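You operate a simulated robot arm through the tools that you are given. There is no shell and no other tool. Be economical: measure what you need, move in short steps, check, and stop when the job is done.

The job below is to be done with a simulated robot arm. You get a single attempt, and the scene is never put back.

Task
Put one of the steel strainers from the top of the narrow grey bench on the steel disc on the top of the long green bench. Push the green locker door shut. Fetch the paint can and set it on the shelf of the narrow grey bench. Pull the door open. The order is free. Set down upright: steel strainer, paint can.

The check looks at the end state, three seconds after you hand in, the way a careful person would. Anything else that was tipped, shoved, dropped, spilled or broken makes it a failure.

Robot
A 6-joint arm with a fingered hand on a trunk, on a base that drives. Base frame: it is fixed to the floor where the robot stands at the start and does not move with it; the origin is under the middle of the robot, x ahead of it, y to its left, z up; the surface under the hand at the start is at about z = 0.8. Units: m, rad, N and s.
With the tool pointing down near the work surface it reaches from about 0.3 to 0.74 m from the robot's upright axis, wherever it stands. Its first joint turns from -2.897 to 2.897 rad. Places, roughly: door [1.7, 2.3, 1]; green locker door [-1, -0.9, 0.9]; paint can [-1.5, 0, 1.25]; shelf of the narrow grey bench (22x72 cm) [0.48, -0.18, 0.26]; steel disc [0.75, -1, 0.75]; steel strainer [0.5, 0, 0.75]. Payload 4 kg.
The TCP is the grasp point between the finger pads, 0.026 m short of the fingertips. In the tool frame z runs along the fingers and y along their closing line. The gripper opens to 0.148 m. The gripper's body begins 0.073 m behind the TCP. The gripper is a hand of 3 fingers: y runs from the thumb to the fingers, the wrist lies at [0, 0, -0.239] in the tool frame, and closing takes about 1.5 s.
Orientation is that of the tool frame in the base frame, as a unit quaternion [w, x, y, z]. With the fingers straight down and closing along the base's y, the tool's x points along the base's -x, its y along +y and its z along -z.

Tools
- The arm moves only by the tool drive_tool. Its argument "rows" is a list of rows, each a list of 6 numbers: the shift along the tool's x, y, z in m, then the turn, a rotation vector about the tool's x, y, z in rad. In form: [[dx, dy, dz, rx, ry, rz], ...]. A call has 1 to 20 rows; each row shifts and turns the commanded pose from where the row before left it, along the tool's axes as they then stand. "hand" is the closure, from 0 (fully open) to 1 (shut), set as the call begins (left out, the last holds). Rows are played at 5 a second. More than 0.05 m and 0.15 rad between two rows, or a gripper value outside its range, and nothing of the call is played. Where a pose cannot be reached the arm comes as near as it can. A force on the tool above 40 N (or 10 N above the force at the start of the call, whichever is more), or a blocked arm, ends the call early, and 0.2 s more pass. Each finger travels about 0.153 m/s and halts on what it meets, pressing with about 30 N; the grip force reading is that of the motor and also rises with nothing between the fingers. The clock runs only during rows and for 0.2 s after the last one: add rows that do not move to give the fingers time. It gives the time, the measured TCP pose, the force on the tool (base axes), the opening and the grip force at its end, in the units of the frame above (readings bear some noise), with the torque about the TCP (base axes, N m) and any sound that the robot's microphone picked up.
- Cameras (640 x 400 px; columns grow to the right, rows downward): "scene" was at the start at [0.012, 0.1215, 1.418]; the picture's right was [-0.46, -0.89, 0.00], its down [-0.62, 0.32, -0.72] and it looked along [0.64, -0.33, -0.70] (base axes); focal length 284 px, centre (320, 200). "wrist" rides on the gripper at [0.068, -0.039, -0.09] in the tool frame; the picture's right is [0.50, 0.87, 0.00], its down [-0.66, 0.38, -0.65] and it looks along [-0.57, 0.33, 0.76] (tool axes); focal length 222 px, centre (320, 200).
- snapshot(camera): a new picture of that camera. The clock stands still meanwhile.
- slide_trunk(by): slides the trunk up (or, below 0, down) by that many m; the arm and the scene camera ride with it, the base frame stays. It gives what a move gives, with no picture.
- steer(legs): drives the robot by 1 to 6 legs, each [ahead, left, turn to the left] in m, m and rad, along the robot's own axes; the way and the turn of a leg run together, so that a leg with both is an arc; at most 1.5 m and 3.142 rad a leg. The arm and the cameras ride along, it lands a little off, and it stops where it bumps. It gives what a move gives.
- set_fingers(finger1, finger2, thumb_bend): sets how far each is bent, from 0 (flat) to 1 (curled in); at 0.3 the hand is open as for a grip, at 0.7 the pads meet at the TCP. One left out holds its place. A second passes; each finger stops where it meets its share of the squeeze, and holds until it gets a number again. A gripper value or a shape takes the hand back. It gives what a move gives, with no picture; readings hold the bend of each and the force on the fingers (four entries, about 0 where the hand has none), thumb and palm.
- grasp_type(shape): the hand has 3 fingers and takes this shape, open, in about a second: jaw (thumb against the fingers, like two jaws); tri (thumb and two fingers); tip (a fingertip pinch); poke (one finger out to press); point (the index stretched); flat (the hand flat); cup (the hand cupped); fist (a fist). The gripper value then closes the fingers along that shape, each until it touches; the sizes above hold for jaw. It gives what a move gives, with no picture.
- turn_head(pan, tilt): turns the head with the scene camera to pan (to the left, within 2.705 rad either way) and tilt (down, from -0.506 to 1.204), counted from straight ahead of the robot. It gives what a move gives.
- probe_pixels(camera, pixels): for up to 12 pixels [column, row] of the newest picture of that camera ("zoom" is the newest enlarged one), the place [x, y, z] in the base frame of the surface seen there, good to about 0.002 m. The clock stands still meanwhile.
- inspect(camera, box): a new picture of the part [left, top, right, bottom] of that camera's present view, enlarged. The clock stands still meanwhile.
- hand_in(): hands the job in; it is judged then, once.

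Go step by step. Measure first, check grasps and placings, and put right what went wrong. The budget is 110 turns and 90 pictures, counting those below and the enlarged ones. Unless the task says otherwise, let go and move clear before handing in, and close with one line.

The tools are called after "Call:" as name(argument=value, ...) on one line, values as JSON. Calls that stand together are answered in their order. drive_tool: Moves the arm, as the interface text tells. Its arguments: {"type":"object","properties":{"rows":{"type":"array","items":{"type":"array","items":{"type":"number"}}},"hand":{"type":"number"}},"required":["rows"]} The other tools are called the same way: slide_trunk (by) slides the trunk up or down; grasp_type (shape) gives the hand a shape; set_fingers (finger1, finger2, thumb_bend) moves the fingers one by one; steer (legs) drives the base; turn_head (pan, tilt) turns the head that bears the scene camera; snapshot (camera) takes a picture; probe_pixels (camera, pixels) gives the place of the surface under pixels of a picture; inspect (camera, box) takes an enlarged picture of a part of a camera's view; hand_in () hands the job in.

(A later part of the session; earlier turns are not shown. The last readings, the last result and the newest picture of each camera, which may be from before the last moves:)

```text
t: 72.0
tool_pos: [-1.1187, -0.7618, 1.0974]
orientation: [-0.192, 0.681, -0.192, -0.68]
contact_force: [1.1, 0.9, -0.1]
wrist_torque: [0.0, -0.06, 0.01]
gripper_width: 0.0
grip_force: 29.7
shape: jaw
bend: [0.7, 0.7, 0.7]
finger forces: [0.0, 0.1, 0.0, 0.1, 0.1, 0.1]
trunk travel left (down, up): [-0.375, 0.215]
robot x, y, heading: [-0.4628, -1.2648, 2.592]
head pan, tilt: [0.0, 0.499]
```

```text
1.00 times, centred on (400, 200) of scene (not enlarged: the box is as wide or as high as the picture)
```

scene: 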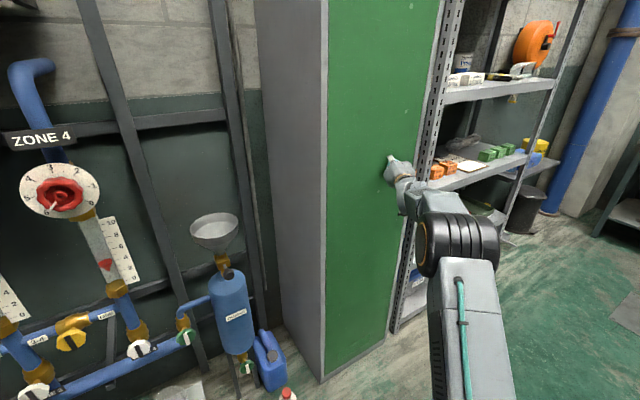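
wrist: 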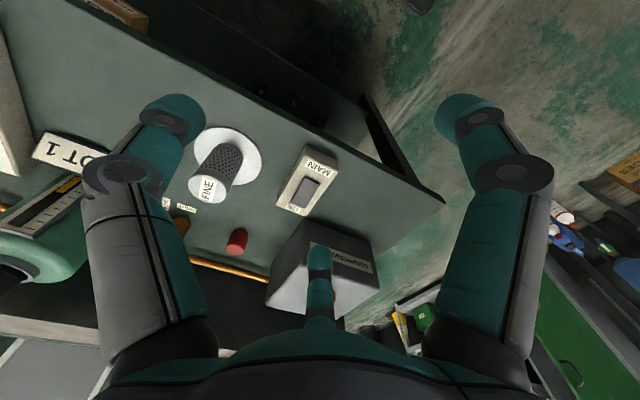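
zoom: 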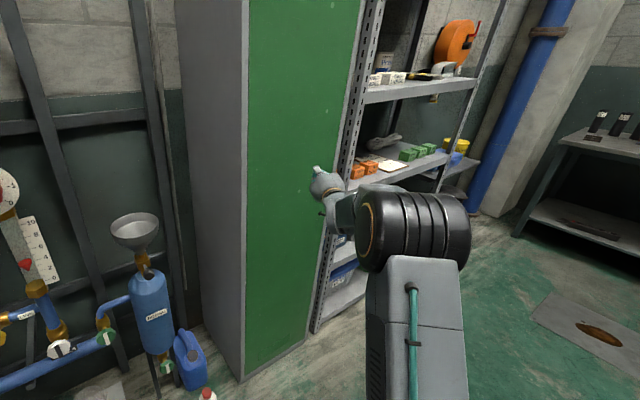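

Door plane is uniformly x=-1.220, flush with the locker: shut. Next the can: back off, face −x, strafe to y≈0, raise the trunk and look.

Call:
steer(legs=[[-0.4, 0, 0], [0, 0, 0.55], [0, -1.46, 0]])

Call:
slide_trunk(by=0.2)

Call:
turn_head(pan=0.0, tilt=0.2)

Call:
snapshot(camera="scene")

```text
t: 82.7
tool_pos: [-0.9815, 0.0292, 1.0959]
orientation: [0.009, 0.708, 0.009, -0.706]
contact_force: [0.5, -0.2, -0.2]
wrist_torque: [0.01, 0.01, -0.03]
gripper_width: 0.0
grip_force: 29.4
shape: jaw
bend: [0.7, 0.7, 0.7]
finger forces: [0.0, 0.0, 0.0, 0.0, 0.1, 0.0]
trunk travel left (down, up): [-0.375, 0.215]
robot x, y, heading: [-0.1536, -0.0309, -3.111]
head pan, tilt: [0.0, 0.499]
```

```text
t: 84.9
tool_pos: [-0.982, 0.0282, 1.2949]
orientation: [0.009, 0.708, 0.009, -0.706]
contact_force: [0.6, -0.4, -0.2]
wrist_torque: [0.01, 0.0, 0.0]
gripper_width: 0.0
grip_force: 29.8
shape: jaw
bend: [0.7, 0.7, 0.7]
finger forces: [0.1, 0.1, 0.0, 0.1, 0.1, 0.0]
trunk travel left (down, up): [-0.575, 0.015]
robot x, y, heading: [-0.1549, -0.0336, -3.118]
head pan, tilt: [0.0, 0.499]
```

```text
t: 85.7
tool_pos: [-0.9828, 0.0273, 1.2954]
orientation: [0.01, 0.708, 0.01, -0.706]
contact_force: [-0.5, -1.1, 0.6]
wrist_torque: [0.01, 0.01, 0.0]
gripper_width: 0.0
grip_force: 29.5
shape: jaw
bend: [0.7, 0.7, 0.7]
finger forces: [0.1, 0.1, 0.0, 0.0, 0.0, 0.0]
trunk travel left (down, up): [-0.575, 0.015]
robot x, y, heading: [-0.1548, -0.0341, -3.118]
head pan, tilt: [0.0, 0.201]
```

```text
59 pictures are left
```

scene: 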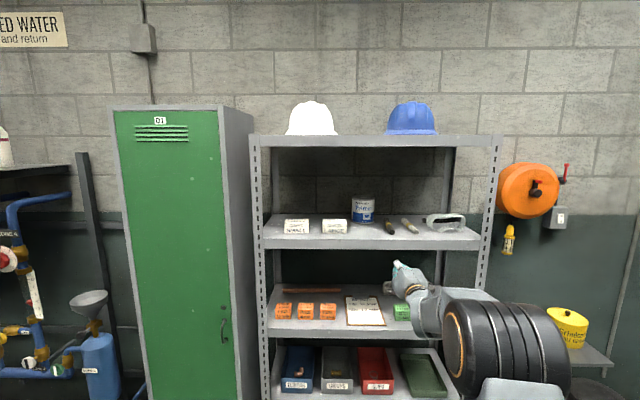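

Call:
inspect(camera="scene", box=[260, 130, 500, 260])

Call:
probe_pixels(camera="scene", pixels=[[363, 200], [352, 210], [363, 210], [374, 210], [363, 221], [363, 228], [335, 219], [347, 225], [335, 227], [390, 226], [409, 224], [375, 147]])

```text
2.67 times, centred on (380, 195) of scene
```

zoom: 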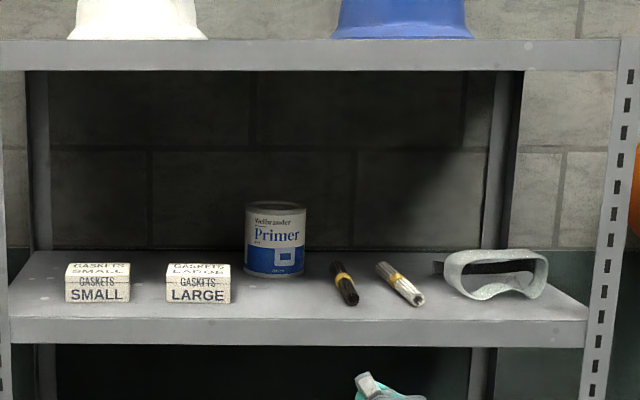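

```text
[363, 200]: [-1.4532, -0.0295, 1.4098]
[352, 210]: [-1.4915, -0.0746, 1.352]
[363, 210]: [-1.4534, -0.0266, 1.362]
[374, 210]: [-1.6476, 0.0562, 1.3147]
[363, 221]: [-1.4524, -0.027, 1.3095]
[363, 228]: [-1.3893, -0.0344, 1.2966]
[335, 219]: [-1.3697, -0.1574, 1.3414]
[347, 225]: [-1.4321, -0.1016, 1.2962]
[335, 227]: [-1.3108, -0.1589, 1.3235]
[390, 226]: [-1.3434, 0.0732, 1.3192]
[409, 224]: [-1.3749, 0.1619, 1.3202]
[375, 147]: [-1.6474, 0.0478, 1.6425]
```

Can centre ≈(-1.503,-0.025), shelf z 1.2965, can top 1.41; LARGE box top 1.341 ends near y≈-0.11, pen at y≈0.07. I'll raise and pitch the tool 30° down (keeps wrist camera above the shelf), partly open, and square the heading.

Call:
drive_tool(rows=[[-0.045, 0, 0, 0, 0, 0], [-0.045, 0, 0, 0, 0, 0], [0, 0, 0, 0, 0.131, 0], [0, 0, 0, 0, 0.131, 0], [0, 0, 0, 0, 0.131, 0], [0, 0, 0, 0, 0.131, 0], [0, 0, 0, 0, 0, 0]], hand=0.15)

Call:
steer(legs=[[0, 0, -0.026], [0.2, 0.06, 0]])

Call:
snapshot(camera="wrist")

Call:
snapshot(camera="scene")

```text
t: 87.3
tool_pos: [-0.9854, 0.0101, 1.3866]
orientation: [0.035, 0.806, 0.036, -0.59]
contact_force: [-0.1, 0.3, 0.2]
wrist_torque: [0.01, 0.02, -0.01]
gripper_width: 0.1257
grip_force: 0.0
shape: jaw
bend: [0.25, 0.25, 0.4]
finger forces: [0.1, 0.0, 0.0, 0.0, 0.1, 0.0]
out of reach, approached as far as the arm can: row 4, 5, 6
trunk travel left (down, up): [-0.575, 0.015]
robot x, y, heading: [-0.1529, -0.0349, -3.119]
head pan, tilt: [0.0, 0.201]
```

```text
t: 89.3
tool_pos: [-1.1824, -0.0301, 1.3865]
orientation: [0.027, 0.806, 0.025, -0.591]
contact_force: [-0.8, -0.2, -0.2]
wrist_torque: [-0.01, -0.03, -0.02]
gripper_width: 0.1255
grip_force: 0.1
shape: jaw
bend: [0.25, 0.25, 0.4]
finger forces: [0.1, 0.1, 0.1, 0.1, 0.0, 0.1]
trunk travel left (down, up): [-0.575, 0.015]
robot x, y, heading: [-0.3546, -0.0895, 3.139]
head pan, tilt: [0.0, 0.201]
```

```text
57 pictures are left
```

wrist: 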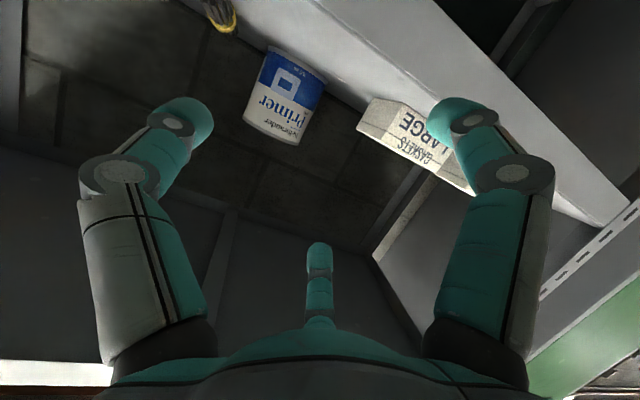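

```text
56 pictures are left
```

scene: 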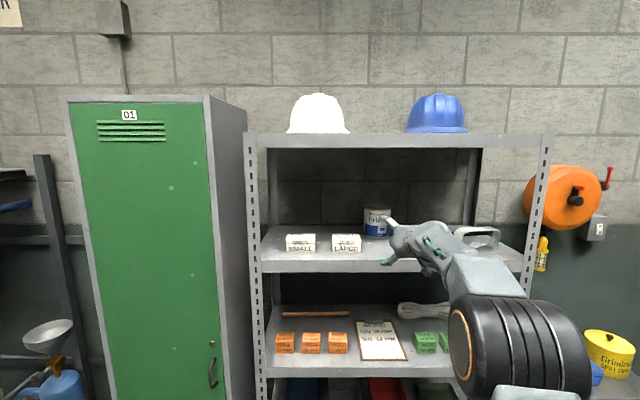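

Tool ended pitched ~17° down, TCP (-1.182,-0.030,1.386), clear of objects. Before entering I want the true finger positions: probing fingertips in the wrist picture.

Call:
probe_pixels(camera="wrist", pixels=[[172, 122], [190, 118], [474, 121], [455, 110], [319, 250], [318, 285], [285, 120], [115, 172], [507, 173]])

Call:
inspect(camera="scene", box=[330, 180, 530, 320])

```text
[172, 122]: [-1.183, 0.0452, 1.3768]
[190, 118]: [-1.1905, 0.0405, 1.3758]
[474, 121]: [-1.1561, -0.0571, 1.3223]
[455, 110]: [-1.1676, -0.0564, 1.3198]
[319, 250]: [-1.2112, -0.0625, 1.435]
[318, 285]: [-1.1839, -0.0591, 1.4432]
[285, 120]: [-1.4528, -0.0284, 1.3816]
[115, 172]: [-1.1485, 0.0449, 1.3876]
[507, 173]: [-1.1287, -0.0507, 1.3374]
```

```text
2.86 times, centred on (430, 250) of scene
```

zoom: 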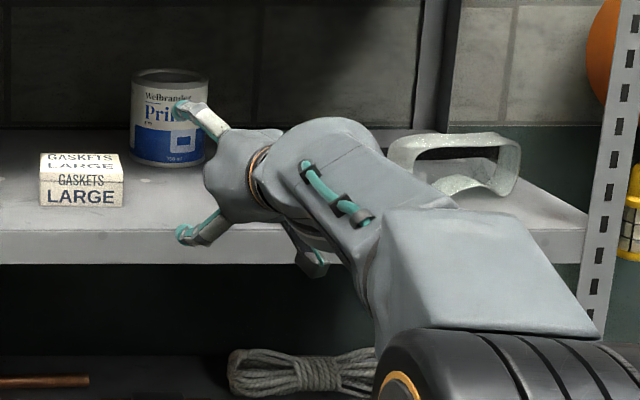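

The probe shows the three fingers sit at 120°, so with thumb sideways they'd foul the can. Rolling the tool −90° puts the thumb on top (onto the lid) and the two fingers at the can's sides. Back off first, retract a bit and roll.

Call:
steer(legs=[[-0.15, 0, 0]])

Call:
drive_tool(rows=[[0, 0, -0.03, 0, 0, 0], [0, 0, -0.03, 0, 0, 0], [0, 0, 0, 0, 0, -0.143], [0, 0, 0, 0, 0, -0.143], [0, 0, 0, 0, 0, -0.143], [0, 0, 0, 0, 0, -0.143], [0, 0, 0, 0, 0, -0.143], [0, 0, 0, 0, 0, -0.143], [0, 0, 0, 0, 0, -0.143], [0, 0, 0, 0, 0, -0.143], [0, 0, 0, 0, 0, -0.143], [0, 0, 0, 0, 0, -0.143], [0, 0, 0, 0, 0, -0.143], [0, 0, 0, 0, 0, 0]], hand=0)

Call:
snapshot(camera="wrist")

```text
t: 90.6
tool_pos: [-1.0358, -0.0271, 1.3872]
orientation: [0.027, 0.806, 0.024, -0.591]
contact_force: [0.3, 0.4, 0.4]
wrist_torque: [0.0, 0.0, -0.03]
gripper_width: 0.1257
grip_force: 0.1
shape: jaw
bend: [0.25, 0.25, 0.4]
finger forces: [0.0, 0.0, 0.1, 0.1, 0.0, 0.1]
trunk travel left (down, up): [-0.575, 0.015]
robot x, y, heading: [-0.2077, -0.0908, 3.138]
head pan, tilt: [0.0, 0.201]
```

```text
t: 93.6
tool_pos: [-0.979, -0.0235, 1.4053]
orientation: [-0.399, 0.552, 0.587, -0.437]
contact_force: [0.5, 0.3, 0.4]
wrist_torque: [-0.03, 0.0, -0.02]
gripper_width: 0.1482
grip_force: 0.0
shape: jaw
bend: [0.3, 0.3, 0.3]
finger forces: [0.0, 0.0, 0.0, 0.0, 0.0, 0.0]
trunk travel left (down, up): [-0.575, 0.015]
robot x, y, heading: [-0.2076, -0.0925, 3.139]
head pan, tilt: [0.0, 0.201]
```

```text
54 pictures are left
```

wrist: 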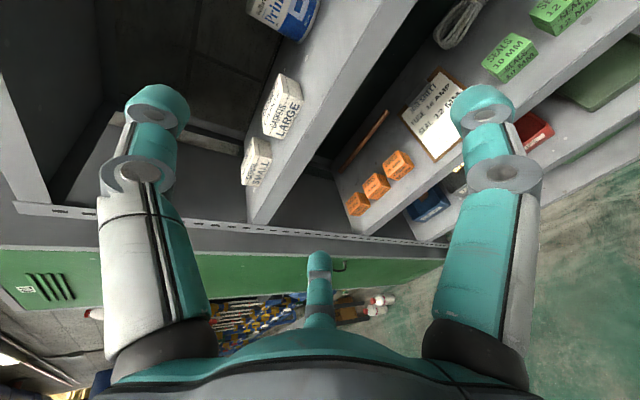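

Thumb now on top, TCP (-0.979,-0.024,1.405). Remove the 4° yaw, lower 30 mm, drive ahead 0.33 to stop before the can, and check.

Call:
drive_tool(rows=[[0, 0.0143, 0.0045, 0, 0.0725, 0.0227], [0, 0.0143, 0.0045, 0, 0, 0], [0, 0, 0, 0, 0, 0]])

Call:
steer(legs=[[0.33, 0, 0]])

Call:
snapshot(camera="wrist")

Call:
snapshot(camera="scene")

```text
t: 94.4
tool_pos: [-0.9779, -0.0239, 1.3745]
orientation: [-0.417, 0.575, 0.565, -0.42]
contact_force: [0.6, -0.3, 0.6]
wrist_torque: [0.03, -0.04, 0.01]
gripper_width: 0.1479
grip_force: 0.2
shape: jaw
bend: [0.3, 0.3, 0.3]
finger forces: [0.1, 0.0, 0.1, 0.0, 0.0, 0.1]
trunk travel left (down, up): [-0.575, 0.015]
robot x, y, heading: [-0.2061, -0.0924, 3.137]
head pan, tilt: [0.0, 0.201]
```

```text
t: 96.6
tool_pos: [-1.3049, -0.0262, 1.3746]
orientation: [-0.415, 0.573, 0.567, -0.421]
contact_force: [-0.7, -0.1, -0.4]
wrist_torque: [-0.02, 0.04, 0.01]
gripper_width: 0.148
grip_force: 0.1
shape: jaw
bend: [0.3, 0.3, 0.3]
finger forces: [0.1, 0.0, 0.0, 0.0, 0.1, 0.1]
trunk travel left (down, up): [-0.575, 0.015]
robot x, y, heading: [-0.5322, -0.0933, -3.139]
head pan, tilt: [0.0, 0.201]
```

```text
53 pictures are left
```

wrist: 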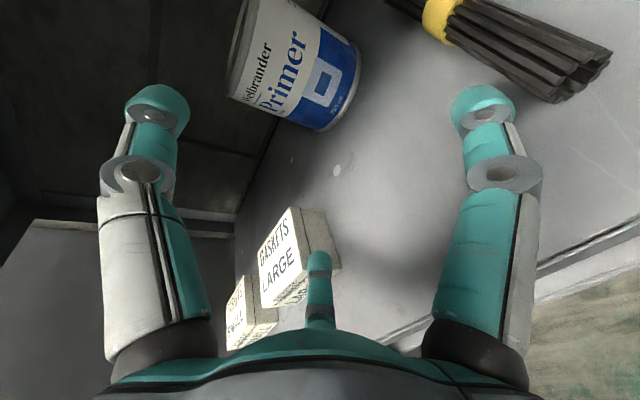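

```text
52 pictures are left
```

scene: 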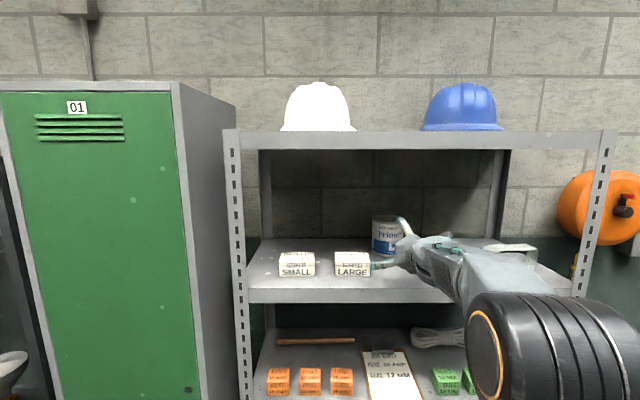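

Call:
probe_pixels(camera="wrist", pixels=[[319, 255], [318, 290], [300, 215], [328, 212], [340, 265], [490, 95], [500, 172], [515, 90], [600, 70], [300, 60], [235, 50], [345, 80]])

Call:
inspect(camera="scene", box=[260, 190, 540, 310])

```text
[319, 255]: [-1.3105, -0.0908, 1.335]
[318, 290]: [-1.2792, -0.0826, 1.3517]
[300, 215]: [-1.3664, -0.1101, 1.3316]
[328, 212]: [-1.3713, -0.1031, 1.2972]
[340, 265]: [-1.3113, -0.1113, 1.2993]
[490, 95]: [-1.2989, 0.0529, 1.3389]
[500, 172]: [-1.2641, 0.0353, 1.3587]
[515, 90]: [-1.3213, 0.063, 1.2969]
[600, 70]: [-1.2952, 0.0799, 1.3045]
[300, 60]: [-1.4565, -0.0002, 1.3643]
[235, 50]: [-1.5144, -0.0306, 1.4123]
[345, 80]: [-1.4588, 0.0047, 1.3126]
```

```text
2.29 times, centred on (400, 250) of scene
```

zoom: 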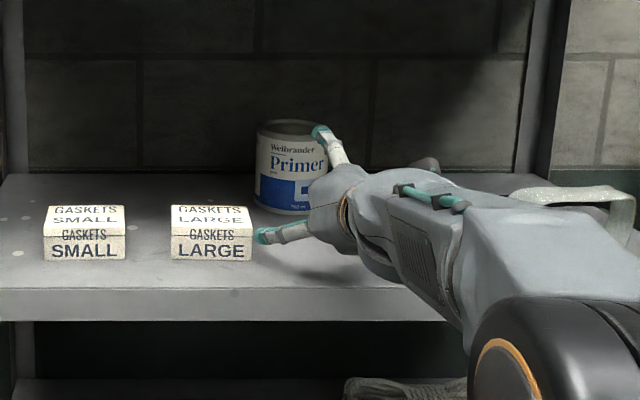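

Finger clears the LARGE box (edge y=-0.11) by ~1 cm; right finger would skim the brush bundle, so I raise 15 mm, shift 3 mm and advance 0.12.

Call:
drive_tool(rows=[[0.003, -0.0143, -0.0045, 0, 0, 0], [0, 0, 0, 0, 0, 0]])

Call:
steer(legs=[[0.12, 0, 0]])

Call:
snapshot(camera="wrist")

Call:
inspect(camera="scene", box=[260, 190, 540, 310])

```text
t: 97.2
tool_pos: [-1.3037, -0.0236, 1.3891]
orientation: [-0.414, 0.573, 0.567, -0.421]
contact_force: [0.3, -0.8, -0.1]
wrist_torque: [-0.01, -0.05, -0.01]
gripper_width: 0.1483
grip_force: 0.1
shape: jaw
bend: [0.3, 0.3, 0.3]
finger forces: [0.1, 0.0, 0.0, 0.0, 0.1, 0.0]
trunk travel left (down, up): [-0.575, 0.015]
robot x, y, heading: [-0.5314, -0.0912, -3.135]
head pan, tilt: [0.0, 0.201]
```

```text
t: 98.4
tool_pos: [-1.4238, -0.0242, 1.3886]
orientation: [-0.414, 0.573, 0.568, -0.421]
contact_force: [0.2, 0.0, -0.6]
wrist_torque: [-0.01, -0.03, -0.03]
gripper_width: 0.1477
grip_force: 0.2
shape: jaw
bend: [0.3, 0.3, 0.3]
finger forces: [0.0, 0.0, 0.1, 0.1, 0.1, 0.1]
trunk travel left (down, up): [-0.575, 0.015]
robot x, y, heading: [-0.6468, -0.0922, -3.138]
head pan, tilt: [0.0, 0.201]
```

```text
50 pictures are left
```

wrist: 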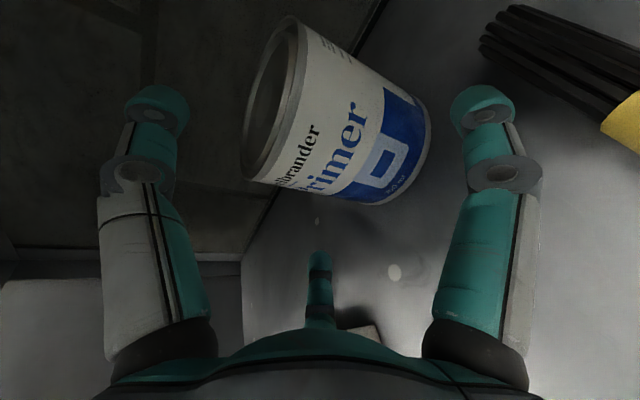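

```text
2.29 times, centred on (400, 250) of scene
```

zoom: 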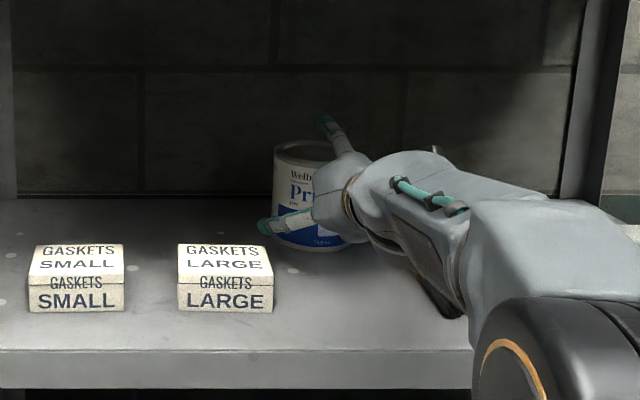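

Aligned. Last 0.08 m in.

Call:
steer(legs=[[0.08, 0, 0]])

Call:
snapshot(camera="wrist")

```text
t: 99.5
tool_pos: [-1.5045, -0.0253, 1.3884]
orientation: [-0.414, 0.573, 0.568, -0.422]
contact_force: [-1.1, 0.0, -0.3]
wrist_torque: [-0.01, 0.02, 0.0]
gripper_width: 0.1478
grip_force: 0.1
shape: jaw
bend: [0.3, 0.3, 0.3]
finger forces: [0.0, 0.0, 0.0, 0.1, 0.0, 0.0]
trunk travel left (down, up): [-0.575, 0.015]
robot x, y, heading: [-0.7361, -0.0911, -3.138]
head pan, tilt: [0.0, 0.201]
```

```text
48 pictures are left
```

wrist: 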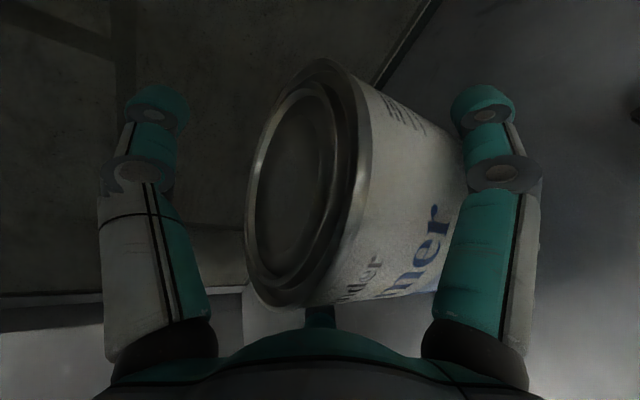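

Can sits centred between the two side fingers with the thumb above the closed lid. Close side fingers first, then thumb.

Call:
set_fingers(finger1=0.75, finger2=0.75)

Call:
set_fingers(thumb_bend=0.8)

Call:
snapshot(camera="wrist")

Call:
inspect(camera="scene", box=[260, 170, 540, 310])

```text
t: 100.5
tool_pos: [-1.5048, -0.0269, 1.3863]
orientation: [-0.414, 0.572, 0.569, -0.422]
contact_force: [1.2, -0.2, 0.0]
wrist_torque: [-0.03, -0.05, 0.03]
gripper_width: 0.1151
grip_force: 12.0
shape: fingers
bend: [0.37, 0.4, 0.3]
finger forces: [12.2, 12.3, 0.0, 0.0, 0.0, 0.0]
trunk travel left (down, up): [-0.575, 0.015]
robot x, y, heading: [-0.7312, -0.0971, -3.135]
head pan, tilt: [0.0, 0.201]
```

```text
t: 101.5
tool_pos: [-1.5019, -0.0249, 1.3902]
orientation: [-0.415, 0.573, 0.567, -0.422]
contact_force: [0.0, 1.6, 7.1]
wrist_torque: [0.0, 0.75, -0.09]
gripper_width: 0.0806
grip_force: 21.0
shape: fingers
bend: [0.37, 0.39, 0.56]
finger forces: [11.3, 11.2, 0.0, 0.0, 20.3, 0.0]
trunk travel left (down, up): [-0.575, 0.015]
robot x, y, heading: [-0.7299, -0.0919, -3.141]
head pan, tilt: [0.0, 0.201]
```

```text
47 pictures are left
```

wrist: 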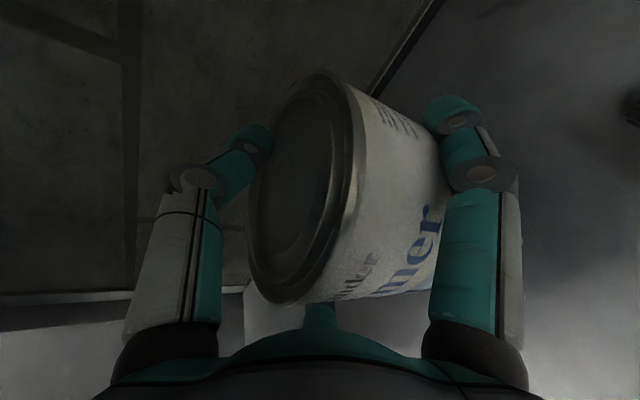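

```text
2.29 times, centred on (400, 240) of scene
```

zoom: 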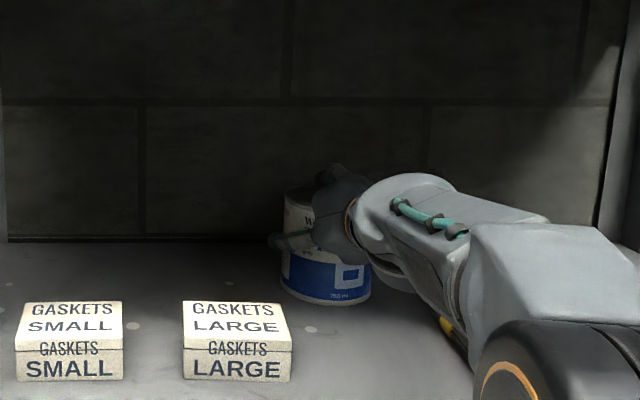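

Three contacts: fingers 12 N, thumb on lid 20 N. Firm up with the full closure and test-lift 2 cm.

Call:
drive_tool(rows=[[0, 0, 0, 0, 0, 0], [0, 0, 0, 0, 0, 0], [0, 0, 0, 0, 0, 0], [0, 0, 0, 0, 0, 0]], hand=1)

Call:
drive_tool(rows=[[0, -0.0057, -0.0018, 0, 0, 0], [0, -0.0057, -0.0018, 0, 0, 0], [0, -0.0076, -0.0024, 0, 0, 0], [0, 0, 0, 0, 0, 0]])

Call:
inspect(camera="scene", box=[260, 170, 540, 310])

```text
t: 102.5
tool_pos: [-1.5018, -0.0248, 1.3917]
orientation: [-0.415, 0.572, 0.567, -0.423]
contact_force: [-8.8, 2.2, 24.7]
wrist_torque: [0.0, 1.08, -0.05]
gripper_width: 0.076
grip_force: 29.8
shape: jaw
bend: [0.36, 0.38, 0.61]
finger forces: [21.8, 20.5, 0.1, 0.0, 43.3, 0.0]
trunk travel left (down, up): [-0.575, 0.015]
robot x, y, heading: [-0.7305, -0.0921, -3.137]
head pan, tilt: [0.0, 0.201]
```

```text
t: 103.5
tool_pos: [-1.5045, -0.0262, 1.4074]
orientation: [-0.413, 0.574, 0.569, -0.421]
contact_force: [-2.0, -0.1, 0.9]
wrist_torque: [0.05, 0.55, -0.02]
gripper_width: 0.073
grip_force: 30.3
shape: jaw
bend: [0.35, 0.36, 0.67]
finger forces: [25.7, 24.7, 0.0, 0.0, 32.2, 0.0]
trunk travel left (down, up): [-0.575, 0.015]
robot x, y, heading: [-0.7278, -0.092, -3.137]
head pan, tilt: [0.0, 0.201]
```

```text
2.29 times, centred on (400, 240) of scene
```

zoom: 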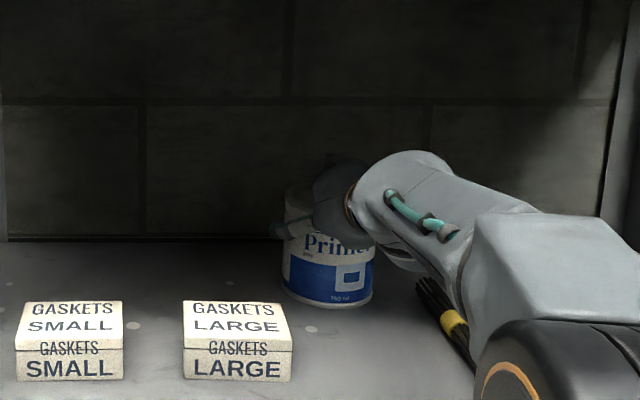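

The can stayed on the shelf: the thumb presses it down more than the side fingers lift. Better plan: use the side fingers only to slide it to the shelf's front edge, then regrasp from above with three fingers. Open, lower back, reclose fingers only.

Call:
set_fingers(finger1=0.3, finger2=0.3, thumb_bend=0.3)

Call:
drive_tool(rows=[[0, 0.0095, 0.003, 0, 0, 0], [0, 0.0095, 0.003, 0, 0, 0], [0, 0, 0, 0, 0, 0]])

Call:
set_fingers(finger1=0.75, finger2=0.75)

Call:
snapshot(camera="wrist")

```text
t: 104.5
tool_pos: [-1.5035, -0.0257, 1.4082]
orientation: [-0.414, 0.573, 0.568, -0.421]
contact_force: [0.1, -0.4, 0.1]
wrist_torque: [-0.01, -0.02, -0.03]
gripper_width: 0.1265
grip_force: 0.1
shape: fingers
bend: [0.3, 0.3, 0.3]
finger forces: [0.0, 0.0, 0.0, 0.0, 0.0, 0.0]
trunk travel left (down, up): [-0.575, 0.015]
robot x, y, heading: [-0.7286, -0.0932, -3.141]
head pan, tilt: [0.0, 0.201]
```

```text
t: 105.3
tool_pos: [-1.5029, -0.0262, 1.388]
orientation: [-0.415, 0.573, 0.568, -0.421]
contact_force: [-0.1, 0.5, -0.1]
wrist_torque: [0.01, 0.0, 0.0]
gripper_width: 0.1264
grip_force: 0.0
shape: fingers
bend: [0.3, 0.3, 0.3]
finger forces: [0.1, 0.0, 0.1, 0.1, 0.1, 0.1]
trunk travel left (down, up): [-0.575, 0.015]
robot x, y, heading: [-0.7283, -0.091, -3.142]
head pan, tilt: [0.0, 0.201]
```

```text
t: 106.3
tool_pos: [-1.5036, -0.0247, 1.3885]
orientation: [-0.414, 0.572, 0.569, -0.422]
contact_force: [-0.7, 0.4, -9.8]
wrist_torque: [-0.02, 0.02, 0.01]
gripper_width: 0.1101
grip_force: 15.6
shape: fingers
bend: [0.37, 0.38, 0.3]
finger forces: [15.8, 15.7, 0.1, 0.1, 0.0, 0.1]
trunk travel left (down, up): [-0.575, 0.015]
robot x, y, heading: [-0.7302, -0.0938, -3.138]
head pan, tilt: [0.0, 0.201]
```

```text
44 pictures are left
```

wrist: 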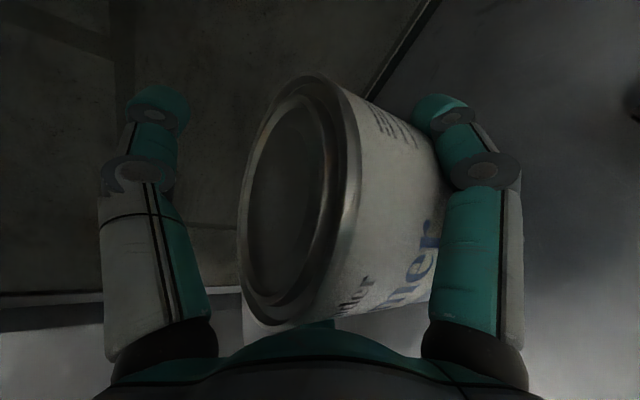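

The fingers alone already carry ~9.8 N of it. Slide it back 0.19 m toward the shelf's front edge.

Call:
steer(legs=[[-0.1, 0, 0]])

Call:
inspect(camera="scene", box=[260, 170, 540, 310])

```text
t: 107.4
tool_pos: [-1.4019, -0.0259, 1.3885]
orientation: [-0.415, 0.573, 0.568, -0.421]
contact_force: [1.4, -0.5, -9.6]
wrist_torque: [0.0, 0.02, 0.02]
gripper_width: 0.1096
grip_force: 15.1
shape: fingers
bend: [0.36, 0.38, 0.3]
finger forces: [15.6, 15.4, 0.1, 0.0, 0.0, 0.0]
trunk travel left (down, up): [-0.575, 0.015]
robot x, y, heading: [-0.6233, -0.0918, -3.139]
head pan, tilt: [0.0, 0.201]
```

```text
2.29 times, centred on (400, 240) of scene
```

zoom: 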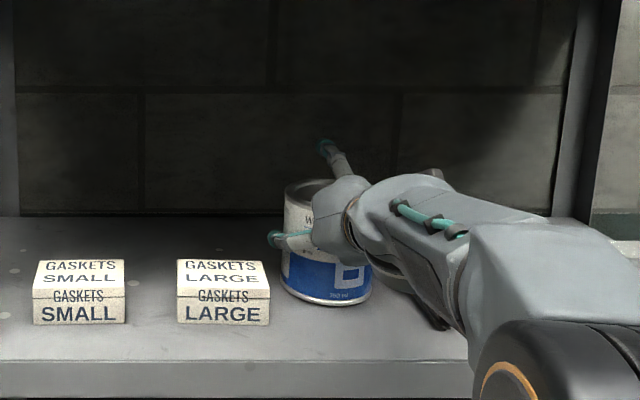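

Force is a steady −9.7 N with little drag, so it may already be airborne. Test-lift 1 cm here.

Call:
drive_tool(rows=[[0, -0.0048, -0.0015, 0, 0, 0], [0, -0.0048, -0.0015, 0, 0, 0], [0, 0, 0, 0, 0, 0], [0, 0, 0, 0, 0, 0], [0, 0, 0, 0, 0, 0]])

Call:
inspect(camera="scene", box=[310, 230, 450, 310])

Call:
probe_pixels(camera="zoom", pixels=[[300, 250], [300, 270], [300, 280], [300, 290], [300, 300], [300, 310]])

```text
t: 108.6
tool_pos: [-1.4032, -0.0254, 1.3971]
orientation: [-0.414, 0.573, 0.568, -0.421]
contact_force: [0.0, 0.0, -9.4]
wrist_torque: [-0.03, 0.04, 0.02]
gripper_width: 0.1102
grip_force: 16.2
shape: fingers
bend: [0.36, 0.38, 0.3]
finger forces: [15.6, 15.7, 0.0, 0.0, 0.1, 0.0]
trunk travel left (down, up): [-0.575, 0.015]
robot x, y, heading: [-0.629, -0.0917, -3.141]
head pan, tilt: [0.0, 0.201]
```

```text
4.57 times, centred on (380, 270) of scene
```

zoom: 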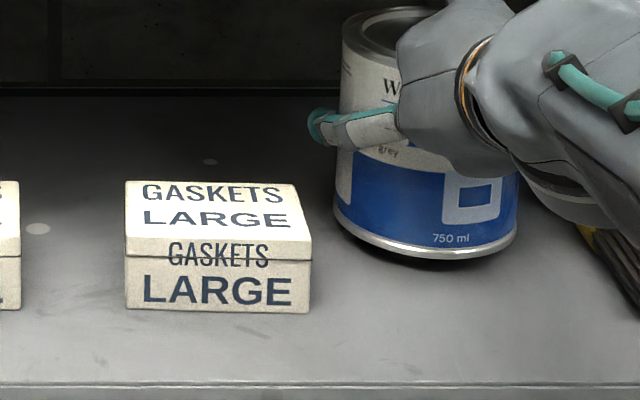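

```text
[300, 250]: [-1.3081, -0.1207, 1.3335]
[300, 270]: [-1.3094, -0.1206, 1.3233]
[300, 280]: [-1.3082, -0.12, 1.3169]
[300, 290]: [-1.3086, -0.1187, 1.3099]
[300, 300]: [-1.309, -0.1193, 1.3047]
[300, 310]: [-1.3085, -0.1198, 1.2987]
```

The can is clear of the shelf and upright in the two fingers (steady −9.5 N). Raise 2 cm more, back out gently, and turn around.

Call:
drive_tool(rows=[[0, -0.0095, -0.003, 0, 0, 0], [0, -0.0095, -0.003, 0, 0, 0], [0, 0, 0, 0, 0, 0]])

Call:
steer(legs=[[-0.35, 0, 0]])

Call:
snapshot(camera="scene")

Call:
snapshot(camera="wrist")

```text
t: 109.4
tool_pos: [-1.4028, -0.0254, 1.4177]
orientation: [-0.414, 0.573, 0.568, -0.421]
contact_force: [0.6, 0.3, -10.0]
wrist_torque: [0.0, 0.02, -0.01]
gripper_width: 0.1102
grip_force: 15.4
shape: fingers
bend: [0.36, 0.38, 0.3]
finger forces: [15.5, 15.4, 0.0, 0.1, 0.0, 0.0]
trunk travel left (down, up): [-0.575, 0.015]
robot x, y, heading: [-0.633, -0.0911, -3.136]
head pan, tilt: [0.0, 0.201]
```

```text
t: 111.7
tool_pos: [-1.0428, -0.024, 1.4174]
orientation: [-0.414, 0.574, 0.568, -0.421]
contact_force: [0.0, -0.3, -9.3]
wrist_torque: [-0.02, 0.03, 0.0]
gripper_width: 0.1101
grip_force: 15.2
shape: fingers
bend: [0.36, 0.38, 0.3]
finger forces: [15.4, 15.4, 0.0, 0.1, 0.1, 0.0]
trunk travel left (down, up): [-0.575, 0.015]
robot x, y, heading: [-0.2705, -0.0924, -3.138]
head pan, tilt: [0.0, 0.201]
```

```text
41 pictures are left
```

scene: 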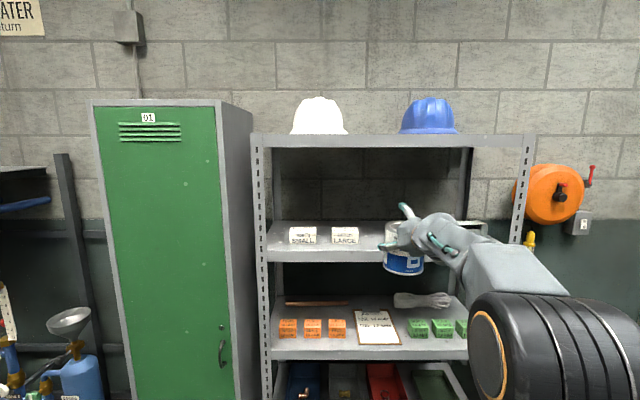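

```text
40 pictures are left
```

wrist: 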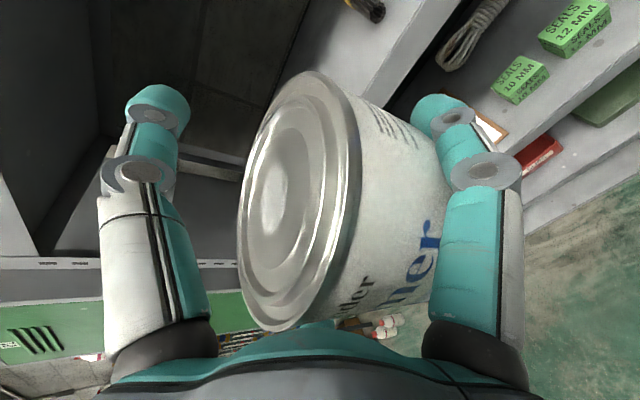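

Can hangs stable. Turn around to face the narrow bench, back up, and look under it.

Call:
steer(legs=[[0, 0, 1.57], [0, 0, 1.57], [-0.35, 0, 0]])

Call:
slide_trunk(by=-0.55)

Call:
turn_head(pan=0.25, tilt=0.35)

Call:
snapshot(camera="scene")

```text
t: 121.6
tool_pos: [0.147, -0.1627, 1.4189]
orientation: [0.419, -0.565, 0.576, -0.417]
contact_force: [0.4, -0.7, -9.8]
wrist_torque: [0.0, 0.0, -0.04]
gripper_width: 0.1103
grip_force: 14.2
shape: fingers
bend: [0.36, 0.38, 0.3]
finger forces: [14.6, 14.7, 0.0, 0.0, 0.1, 0.0]
trunk travel left (down, up): [-0.575, 0.015]
robot x, y, heading: [-0.6225, -0.0867, -0.004]
head pan, tilt: [0.0, 0.201]
```

```text
refused: -0.55 is not a number from -0.4 to 0.4
```

```text
t: 122.4
tool_pos: [0.1482, -0.1617, 1.4174]
orientation: [0.419, -0.564, 0.577, -0.417]
contact_force: [0.4, 0.6, -9.8]
wrist_torque: [-0.01, -0.01, 0.05]
gripper_width: 0.1105
grip_force: 15.2
shape: fingers
bend: [0.36, 0.38, 0.3]
finger forces: [15.1, 15.1, 0.1, 0.0, 0.0, 0.1]
trunk travel left (down, up): [-0.575, 0.015]
robot x, y, heading: [-0.6251, -0.0879, -0.008]
head pan, tilt: [0.25, 0.351]
```

```text
39 pictures are left
```

scene: 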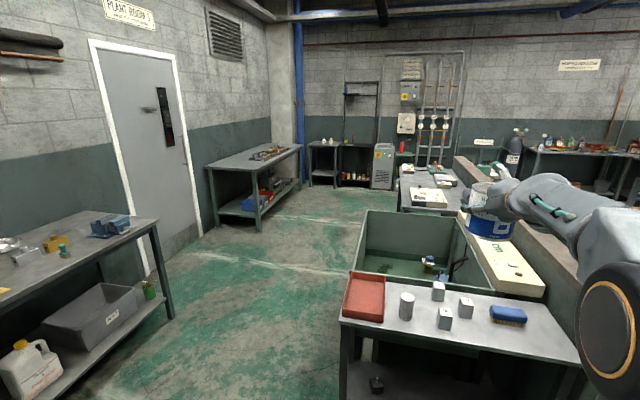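

Clear view; can front edge is ~0.12 m short of the bench. Lower the trunk in two steps and look at the shelf.

Call:
slide_trunk(by=-0.4)

Call:
slide_trunk(by=-0.17)

Call:
turn_head(pan=0.05, tilt=0.45)

Call:
snapshot(camera="scene")

```text
t: 126.2
tool_pos: [0.1477, -0.1621, 1.0189]
orientation: [0.42, -0.565, 0.576, -0.416]
contact_force: [-0.3, -0.3, -9.9]
wrist_torque: [-0.03, -0.02, -0.01]
gripper_width: 0.1103
grip_force: 15.3
shape: fingers
bend: [0.36, 0.38, 0.3]
finger forces: [15.1, 15.2, 0.1, 0.0, 0.1, 0.0]
trunk travel left (down, up): [-0.175, 0.415]
robot x, y, heading: [-0.6254, -0.0846, -0.009]
head pan, tilt: [0.25, 0.351]
```

```text
t: 128.2
tool_pos: [0.148, -0.164, 0.8487]
orientation: [0.419, -0.565, 0.576, -0.416]
contact_force: [0.0, 1.3, -10.1]
wrist_torque: [-0.01, 0.01, 0.0]
gripper_width: 0.1108
grip_force: 15.6
shape: fingers
bend: [0.36, 0.38, 0.3]
finger forces: [15.0, 15.1, 0.0, 0.1, 0.0, 0.0]
trunk travel left (down, up): [-0.005, 0.585]
robot x, y, heading: [-0.624, -0.0873, -0.008]
head pan, tilt: [0.25, 0.351]
```

```text
t: 128.9
tool_pos: [0.1481, -0.1636, 0.8478]
orientation: [0.419, -0.566, 0.576, -0.416]
contact_force: [0.3, -0.9, -9.5]
wrist_torque: [0.01, -0.03, 0.01]
gripper_width: 0.1106
grip_force: 15.5
shape: fingers
bend: [0.36, 0.38, 0.3]
finger forces: [15.1, 15.0, 0.1, 0.0, 0.1, 0.0]
trunk travel left (down, up): [-0.005, 0.585]
robot x, y, heading: [-0.6265, -0.0888, -0.011]
head pan, tilt: [0.051, 0.45]
```

```text
38 pictures are left
```

scene: 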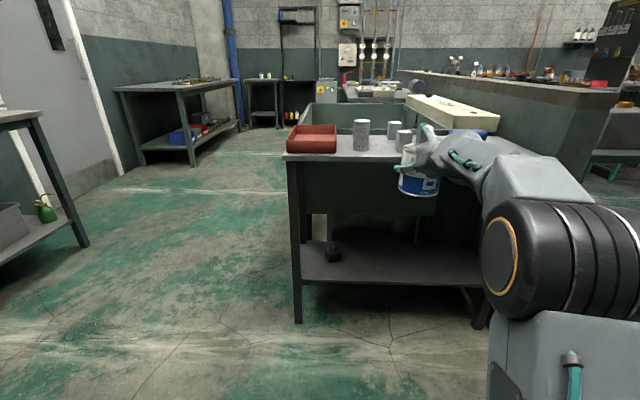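

Call:
probe_pixels(camera="scene", pixels=[[305, 275], [303, 284], [380, 270], [380, 284], [450, 270], [470, 286], [334, 247], [333, 262], [310, 162], [297, 310], [345, 240], [420, 250]])

Call:
inspect(camera="scene", box=[280, 140, 500, 330])

```text
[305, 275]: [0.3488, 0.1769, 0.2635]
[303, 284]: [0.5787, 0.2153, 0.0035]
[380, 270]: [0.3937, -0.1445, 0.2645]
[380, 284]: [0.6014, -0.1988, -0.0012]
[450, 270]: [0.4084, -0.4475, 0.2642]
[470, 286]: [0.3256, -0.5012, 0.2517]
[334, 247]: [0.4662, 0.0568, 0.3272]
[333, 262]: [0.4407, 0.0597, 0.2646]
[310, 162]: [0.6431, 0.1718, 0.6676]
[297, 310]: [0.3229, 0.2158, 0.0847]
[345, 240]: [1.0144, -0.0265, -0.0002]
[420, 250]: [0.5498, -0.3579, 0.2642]
```

```text
2.11 times, centred on (390, 235) of scene
```

zoom: 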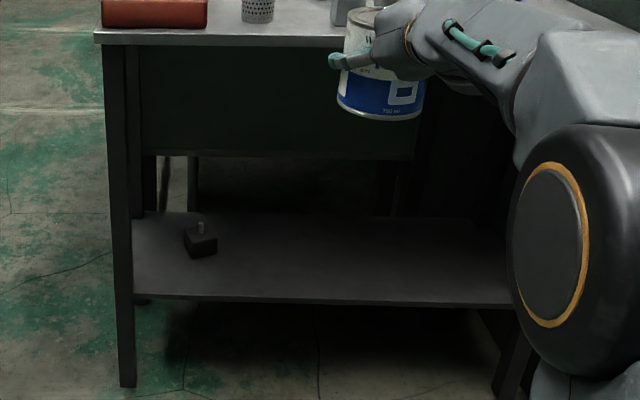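

Shelf top z=0.264, x 0.325–0.6; the dark block sits at y≈0.06, so I aim for about (0.45,-0.2). Checking the can's bottom and lowering the arm in front of the bench.

Call:
probe_pixels(camera="scene", pixels=[[415, 196], [415, 192], [415, 186], [405, 192], [408, 150]])

Call:
drive_tool(rows=[[0, 0.0286, 0.009, 0, 0, 0], [0, 0.0286, 0.009, 0, 0, 0], [0, 0.0286, 0.009, 0, 0, 0], [0, 0.0286, 0.009, 0, 0, 0], [0, 0.0286, 0.009, 0, 0, 0], [0, 0.0286, 0.009, 0, 0, 0], [0, 0.0286, 0.009, 0, 0, 0], [0, 0.0286, 0.009, 0, 0, 0], [0, 0, 0, 0, 0, 0]])

```text
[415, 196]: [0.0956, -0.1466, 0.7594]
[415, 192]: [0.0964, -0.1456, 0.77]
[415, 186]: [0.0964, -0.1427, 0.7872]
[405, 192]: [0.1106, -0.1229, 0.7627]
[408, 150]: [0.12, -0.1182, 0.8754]
```

```text
t: 130.9
tool_pos: [0.1462, -0.1593, 0.6071]
orientation: [0.419, -0.566, 0.576, -0.416]
contact_force: [-0.7, -0.2, -10.3]
wrist_torque: [0.0, 0.0, 0.0]
gripper_width: 0.1107
grip_force: 14.1
shape: fingers
bend: [0.36, 0.38, 0.3]
finger forces: [14.5, 14.6, 0.0, 0.0, 0.0, 0.0]
trunk travel left (down, up): [-0.005, 0.585]
robot x, y, heading: [-0.6248, -0.0872, -0.004]
head pan, tilt: [0.051, 0.45]
```

Reached 0.607 without trouble; can bottom is ~0.090 below the TCP, so the target TCP z is ≈0.354. Lowering to ~0.39.

Call:
drive_tool(rows=[[0, 0.0295, 0.0093, 0, 0, 0], [0, 0.0295, 0.0093, 0, 0, 0], [0, 0.0295, 0.0093, 0, 0, 0], [0, 0.0295, 0.0093, 0, 0, 0], [0, 0.0295, 0.0093, 0, 0, 0], [0, 0.0295, 0.0093, 0, 0, 0], [0, 0.0295, 0.0093, 0, 0, 0], [0, 0, 0, 0, 0, 0]])

Call:
snapshot(camera="scene")

```text
t: 132.7
tool_pos: [0.1489, -0.1553, 0.3918]
orientation: [0.419, -0.565, 0.576, -0.416]
contact_force: [-0.5, 0.2, -9.0]
wrist_torque: [0.03, -0.03, -0.04]
gripper_width: 0.1105
grip_force: 13.8
shape: fingers
bend: [0.36, 0.38, 0.3]
finger forces: [14.1, 14.2, 0.0, 0.1, 0.0, 0.0]
trunk travel left (down, up): [-0.005, 0.585]
robot x, y, heading: [-0.6244, -0.0881, -0.004]
head pan, tilt: [0.051, 0.45]
```

```text
36 pictures are left
```

scene: 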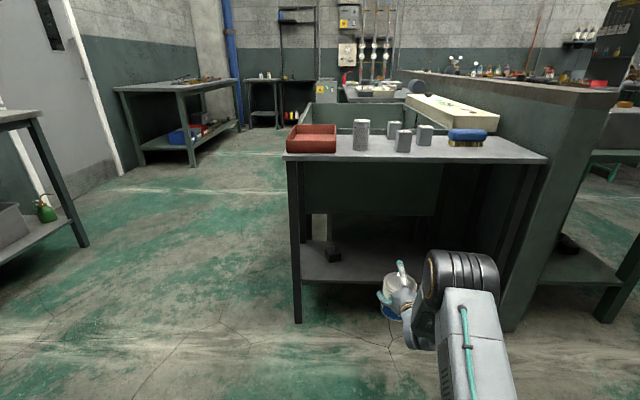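

The can is in front of the shelf at the right height. Checking the arm's extent before driving in.

Call:
probe_pixels(camera="scene", pixels=[[460, 255], [435, 275], [425, 262], [410, 330], [402, 268], [390, 300], [480, 255]])

Call:
inspect(camera="scene", box=[340, 220, 540, 360])

```text
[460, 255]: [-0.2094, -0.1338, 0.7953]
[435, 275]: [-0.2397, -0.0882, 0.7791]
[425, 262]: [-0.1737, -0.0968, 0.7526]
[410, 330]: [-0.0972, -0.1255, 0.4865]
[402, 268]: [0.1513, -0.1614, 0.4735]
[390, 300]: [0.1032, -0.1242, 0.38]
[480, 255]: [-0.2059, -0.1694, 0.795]
```

```text
2.86 times, centred on (440, 290) of scene
```

zoom: 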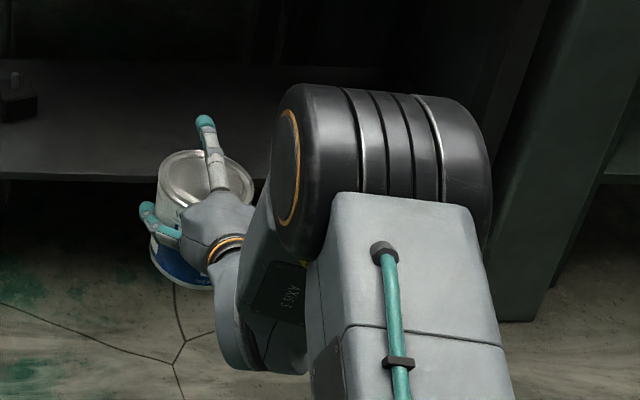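

Elbow stays ~0.14 m clear of the bench top. Drive ahead 0.3 m.

Call:
steer(legs=[[0.3, -0.03, 0]])

Call:
drive_tool(rows=[[0, 0.0095, 0.003, 0, 0, 0], [0, 0.0095, 0.003, 0, 0, 0], [0, 0.0067, 0.0021, 0, 0, 0], [0, 0.0029, 0.0009, 0, 0, 0], [0, 0, 0, 0, 0, 0]])

Call:
inspect(camera="scene", box=[320, 200, 600, 400])

```text
t: 134.8
tool_pos: [0.4485, -0.186, 0.3917]
orientation: [0.419, -0.566, 0.575, -0.416]
contact_force: [-1.3, 0.2, -9.6]
wrist_torque: [-0.01, -0.03, 0.0]
gripper_width: 0.1104
grip_force: 14.4
shape: fingers
bend: [0.36, 0.38, 0.3]
finger forces: [14.1, 14.2, 0.0, 0.1, 0.0, 0.0]
trunk travel left (down, up): [-0.005, 0.585]
robot x, y, heading: [-0.3249, -0.1207, -0.003]
head pan, tilt: [0.051, 0.45]
```

```text
t: 135.9
tool_pos: [0.4492, -0.1856, 0.3612]
orientation: [0.42, -0.565, 0.576, -0.416]
contact_force: [-0.5, 0.1, -9.6]
wrist_torque: [0.02, -0.05, 0.02]
gripper_width: 0.1106
grip_force: 13.9
shape: fingers
bend: [0.36, 0.38, 0.3]
finger forces: [14.0, 14.0, 0.0, 0.0, 0.1, 0.1]
trunk travel left (down, up): [-0.005, 0.585]
robot x, y, heading: [-0.3242, -0.1198, -0.006]
head pan, tilt: [0.051, 0.45]
```

```text
2.00 times, centred on (460, 300) of scene
```

zoom: 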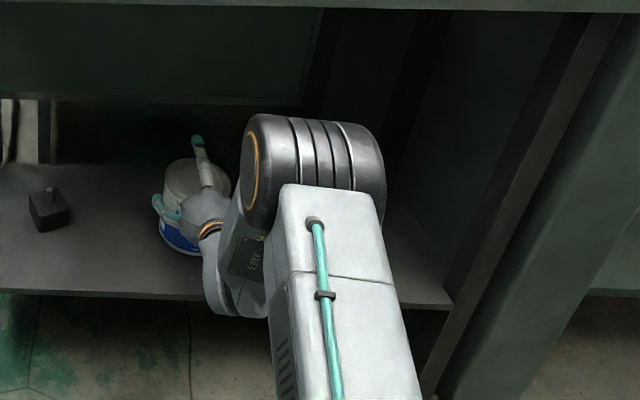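

Still carrying the full weight at 0.361. Lower in 2 mm steps to contact.

Call:
drive_tool(rows=[[0, 0.0019, 0.0006, 0, 0, 0], [0, 0.0019, 0.0006, 0, 0, 0], [0, 0, 0, 0, 0, 0]])

Call:
drive_tool(rows=[[0, 0.0019, 0.0006, 0, 0, 0], [0, 0, 0, 0, 0, 0]])

Call:
drive_tool(rows=[[0, 0.0019, 0.0006, 0, 0, 0], [0, 0, 0, 0, 0, 0]])

```text
t: 136.8
tool_pos: [0.4482, -0.186, 0.3581]
orientation: [0.42, -0.565, 0.576, -0.416]
contact_force: [0.9, 0.3, -9.7]
wrist_torque: [0.0, -0.05, 0.03]
gripper_width: 0.1103
grip_force: 14.3
shape: fingers
bend: [0.36, 0.38, 0.3]
finger forces: [13.9, 14.1, 0.1, 0.1, 0.1, 0.1]
trunk travel left (down, up): [-0.005, 0.585]
robot x, y, heading: [-0.3213, -0.1205, 0.002]
head pan, tilt: [0.051, 0.45]
```

```text
t: 137.3
tool_pos: [0.4483, -0.1849, 0.3555]
orientation: [0.42, -0.565, 0.576, -0.416]
contact_force: [-0.2, 0.2, -9.1]
wrist_torque: [0.02, -0.02, 0.01]
gripper_width: 0.1103
grip_force: 13.1
shape: fingers
bend: [0.36, 0.38, 0.3]
finger forces: [14.1, 14.0, 0.0, 0.0, 0.0, 0.0]
trunk travel left (down, up): [-0.005, 0.585]
robot x, y, heading: [-0.322, -0.1167, -0.009]
head pan, tilt: [0.051, 0.45]
```

```text
t: 137.9
tool_pos: [0.4478, -0.1861, 0.3543]
orientation: [0.419, -0.566, 0.576, -0.416]
contact_force: [-0.3, 0.7, -8.0]
wrist_torque: [0.0, -0.01, -0.02]
gripper_width: 0.1105
grip_force: 14.0
shape: fingers
bend: [0.36, 0.38, 0.3]
finger forces: [13.7, 14.0, 0.1, 0.1, 0.0, 0.0]
trunk travel left (down, up): [-0.005, 0.585]
robot x, y, heading: [-0.325, -0.1207, -0.003]
head pan, tilt: [0.051, 0.45]
```

Force dropped to −8: contact is beginning. One more 1.5 mm step.

Call:
drive_tool(rows=[[0, 0.0014, 0.0004, 0, 0, 0], [0, 0, 0, 0, 0, 0]])

Call:
set_fingers(finger1=0.3, finger2=0.3)

Call:
snapshot(camera="wrist")

```text
t: 138.6
tool_pos: [0.4479, -0.186, 0.3524]
orientation: [0.419, -0.565, 0.576, -0.416]
contact_force: [-1.8, 0.7, -4.4]
wrist_torque: [0.0, 0.05, 0.03]
gripper_width: 0.1096
grip_force: 13.5
shape: fingers
bend: [0.36, 0.38, 0.3]
finger forces: [13.1, 13.2, 0.0, 0.0, 0.0, 0.0]
trunk travel left (down, up): [-0.005, 0.585]
robot x, y, heading: [-0.3251, -0.1206, -0.004]
head pan, tilt: [0.051, 0.45]
```

```text
t: 139.6
tool_pos: [0.4482, -0.1852, 0.3533]
orientation: [0.419, -0.566, 0.576, -0.416]
contact_force: [-0.1, 0.1, -0.5]
wrist_torque: [0.01, 0.02, 0.02]
gripper_width: 0.1267
grip_force: 0.0
shape: fingers
bend: [0.3, 0.3, 0.3]
finger forces: [0.0, 0.0, 0.0, 0.1, 0.1, 0.0]
trunk travel left (down, up): [-0.005, 0.585]
robot x, y, heading: [-0.3246, -0.1222, -0.008]
head pan, tilt: [0.051, 0.45]
```

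```text
33 pictures are left
```

wrist: 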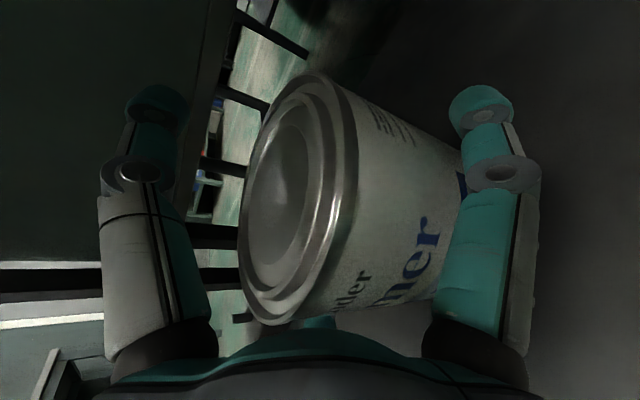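

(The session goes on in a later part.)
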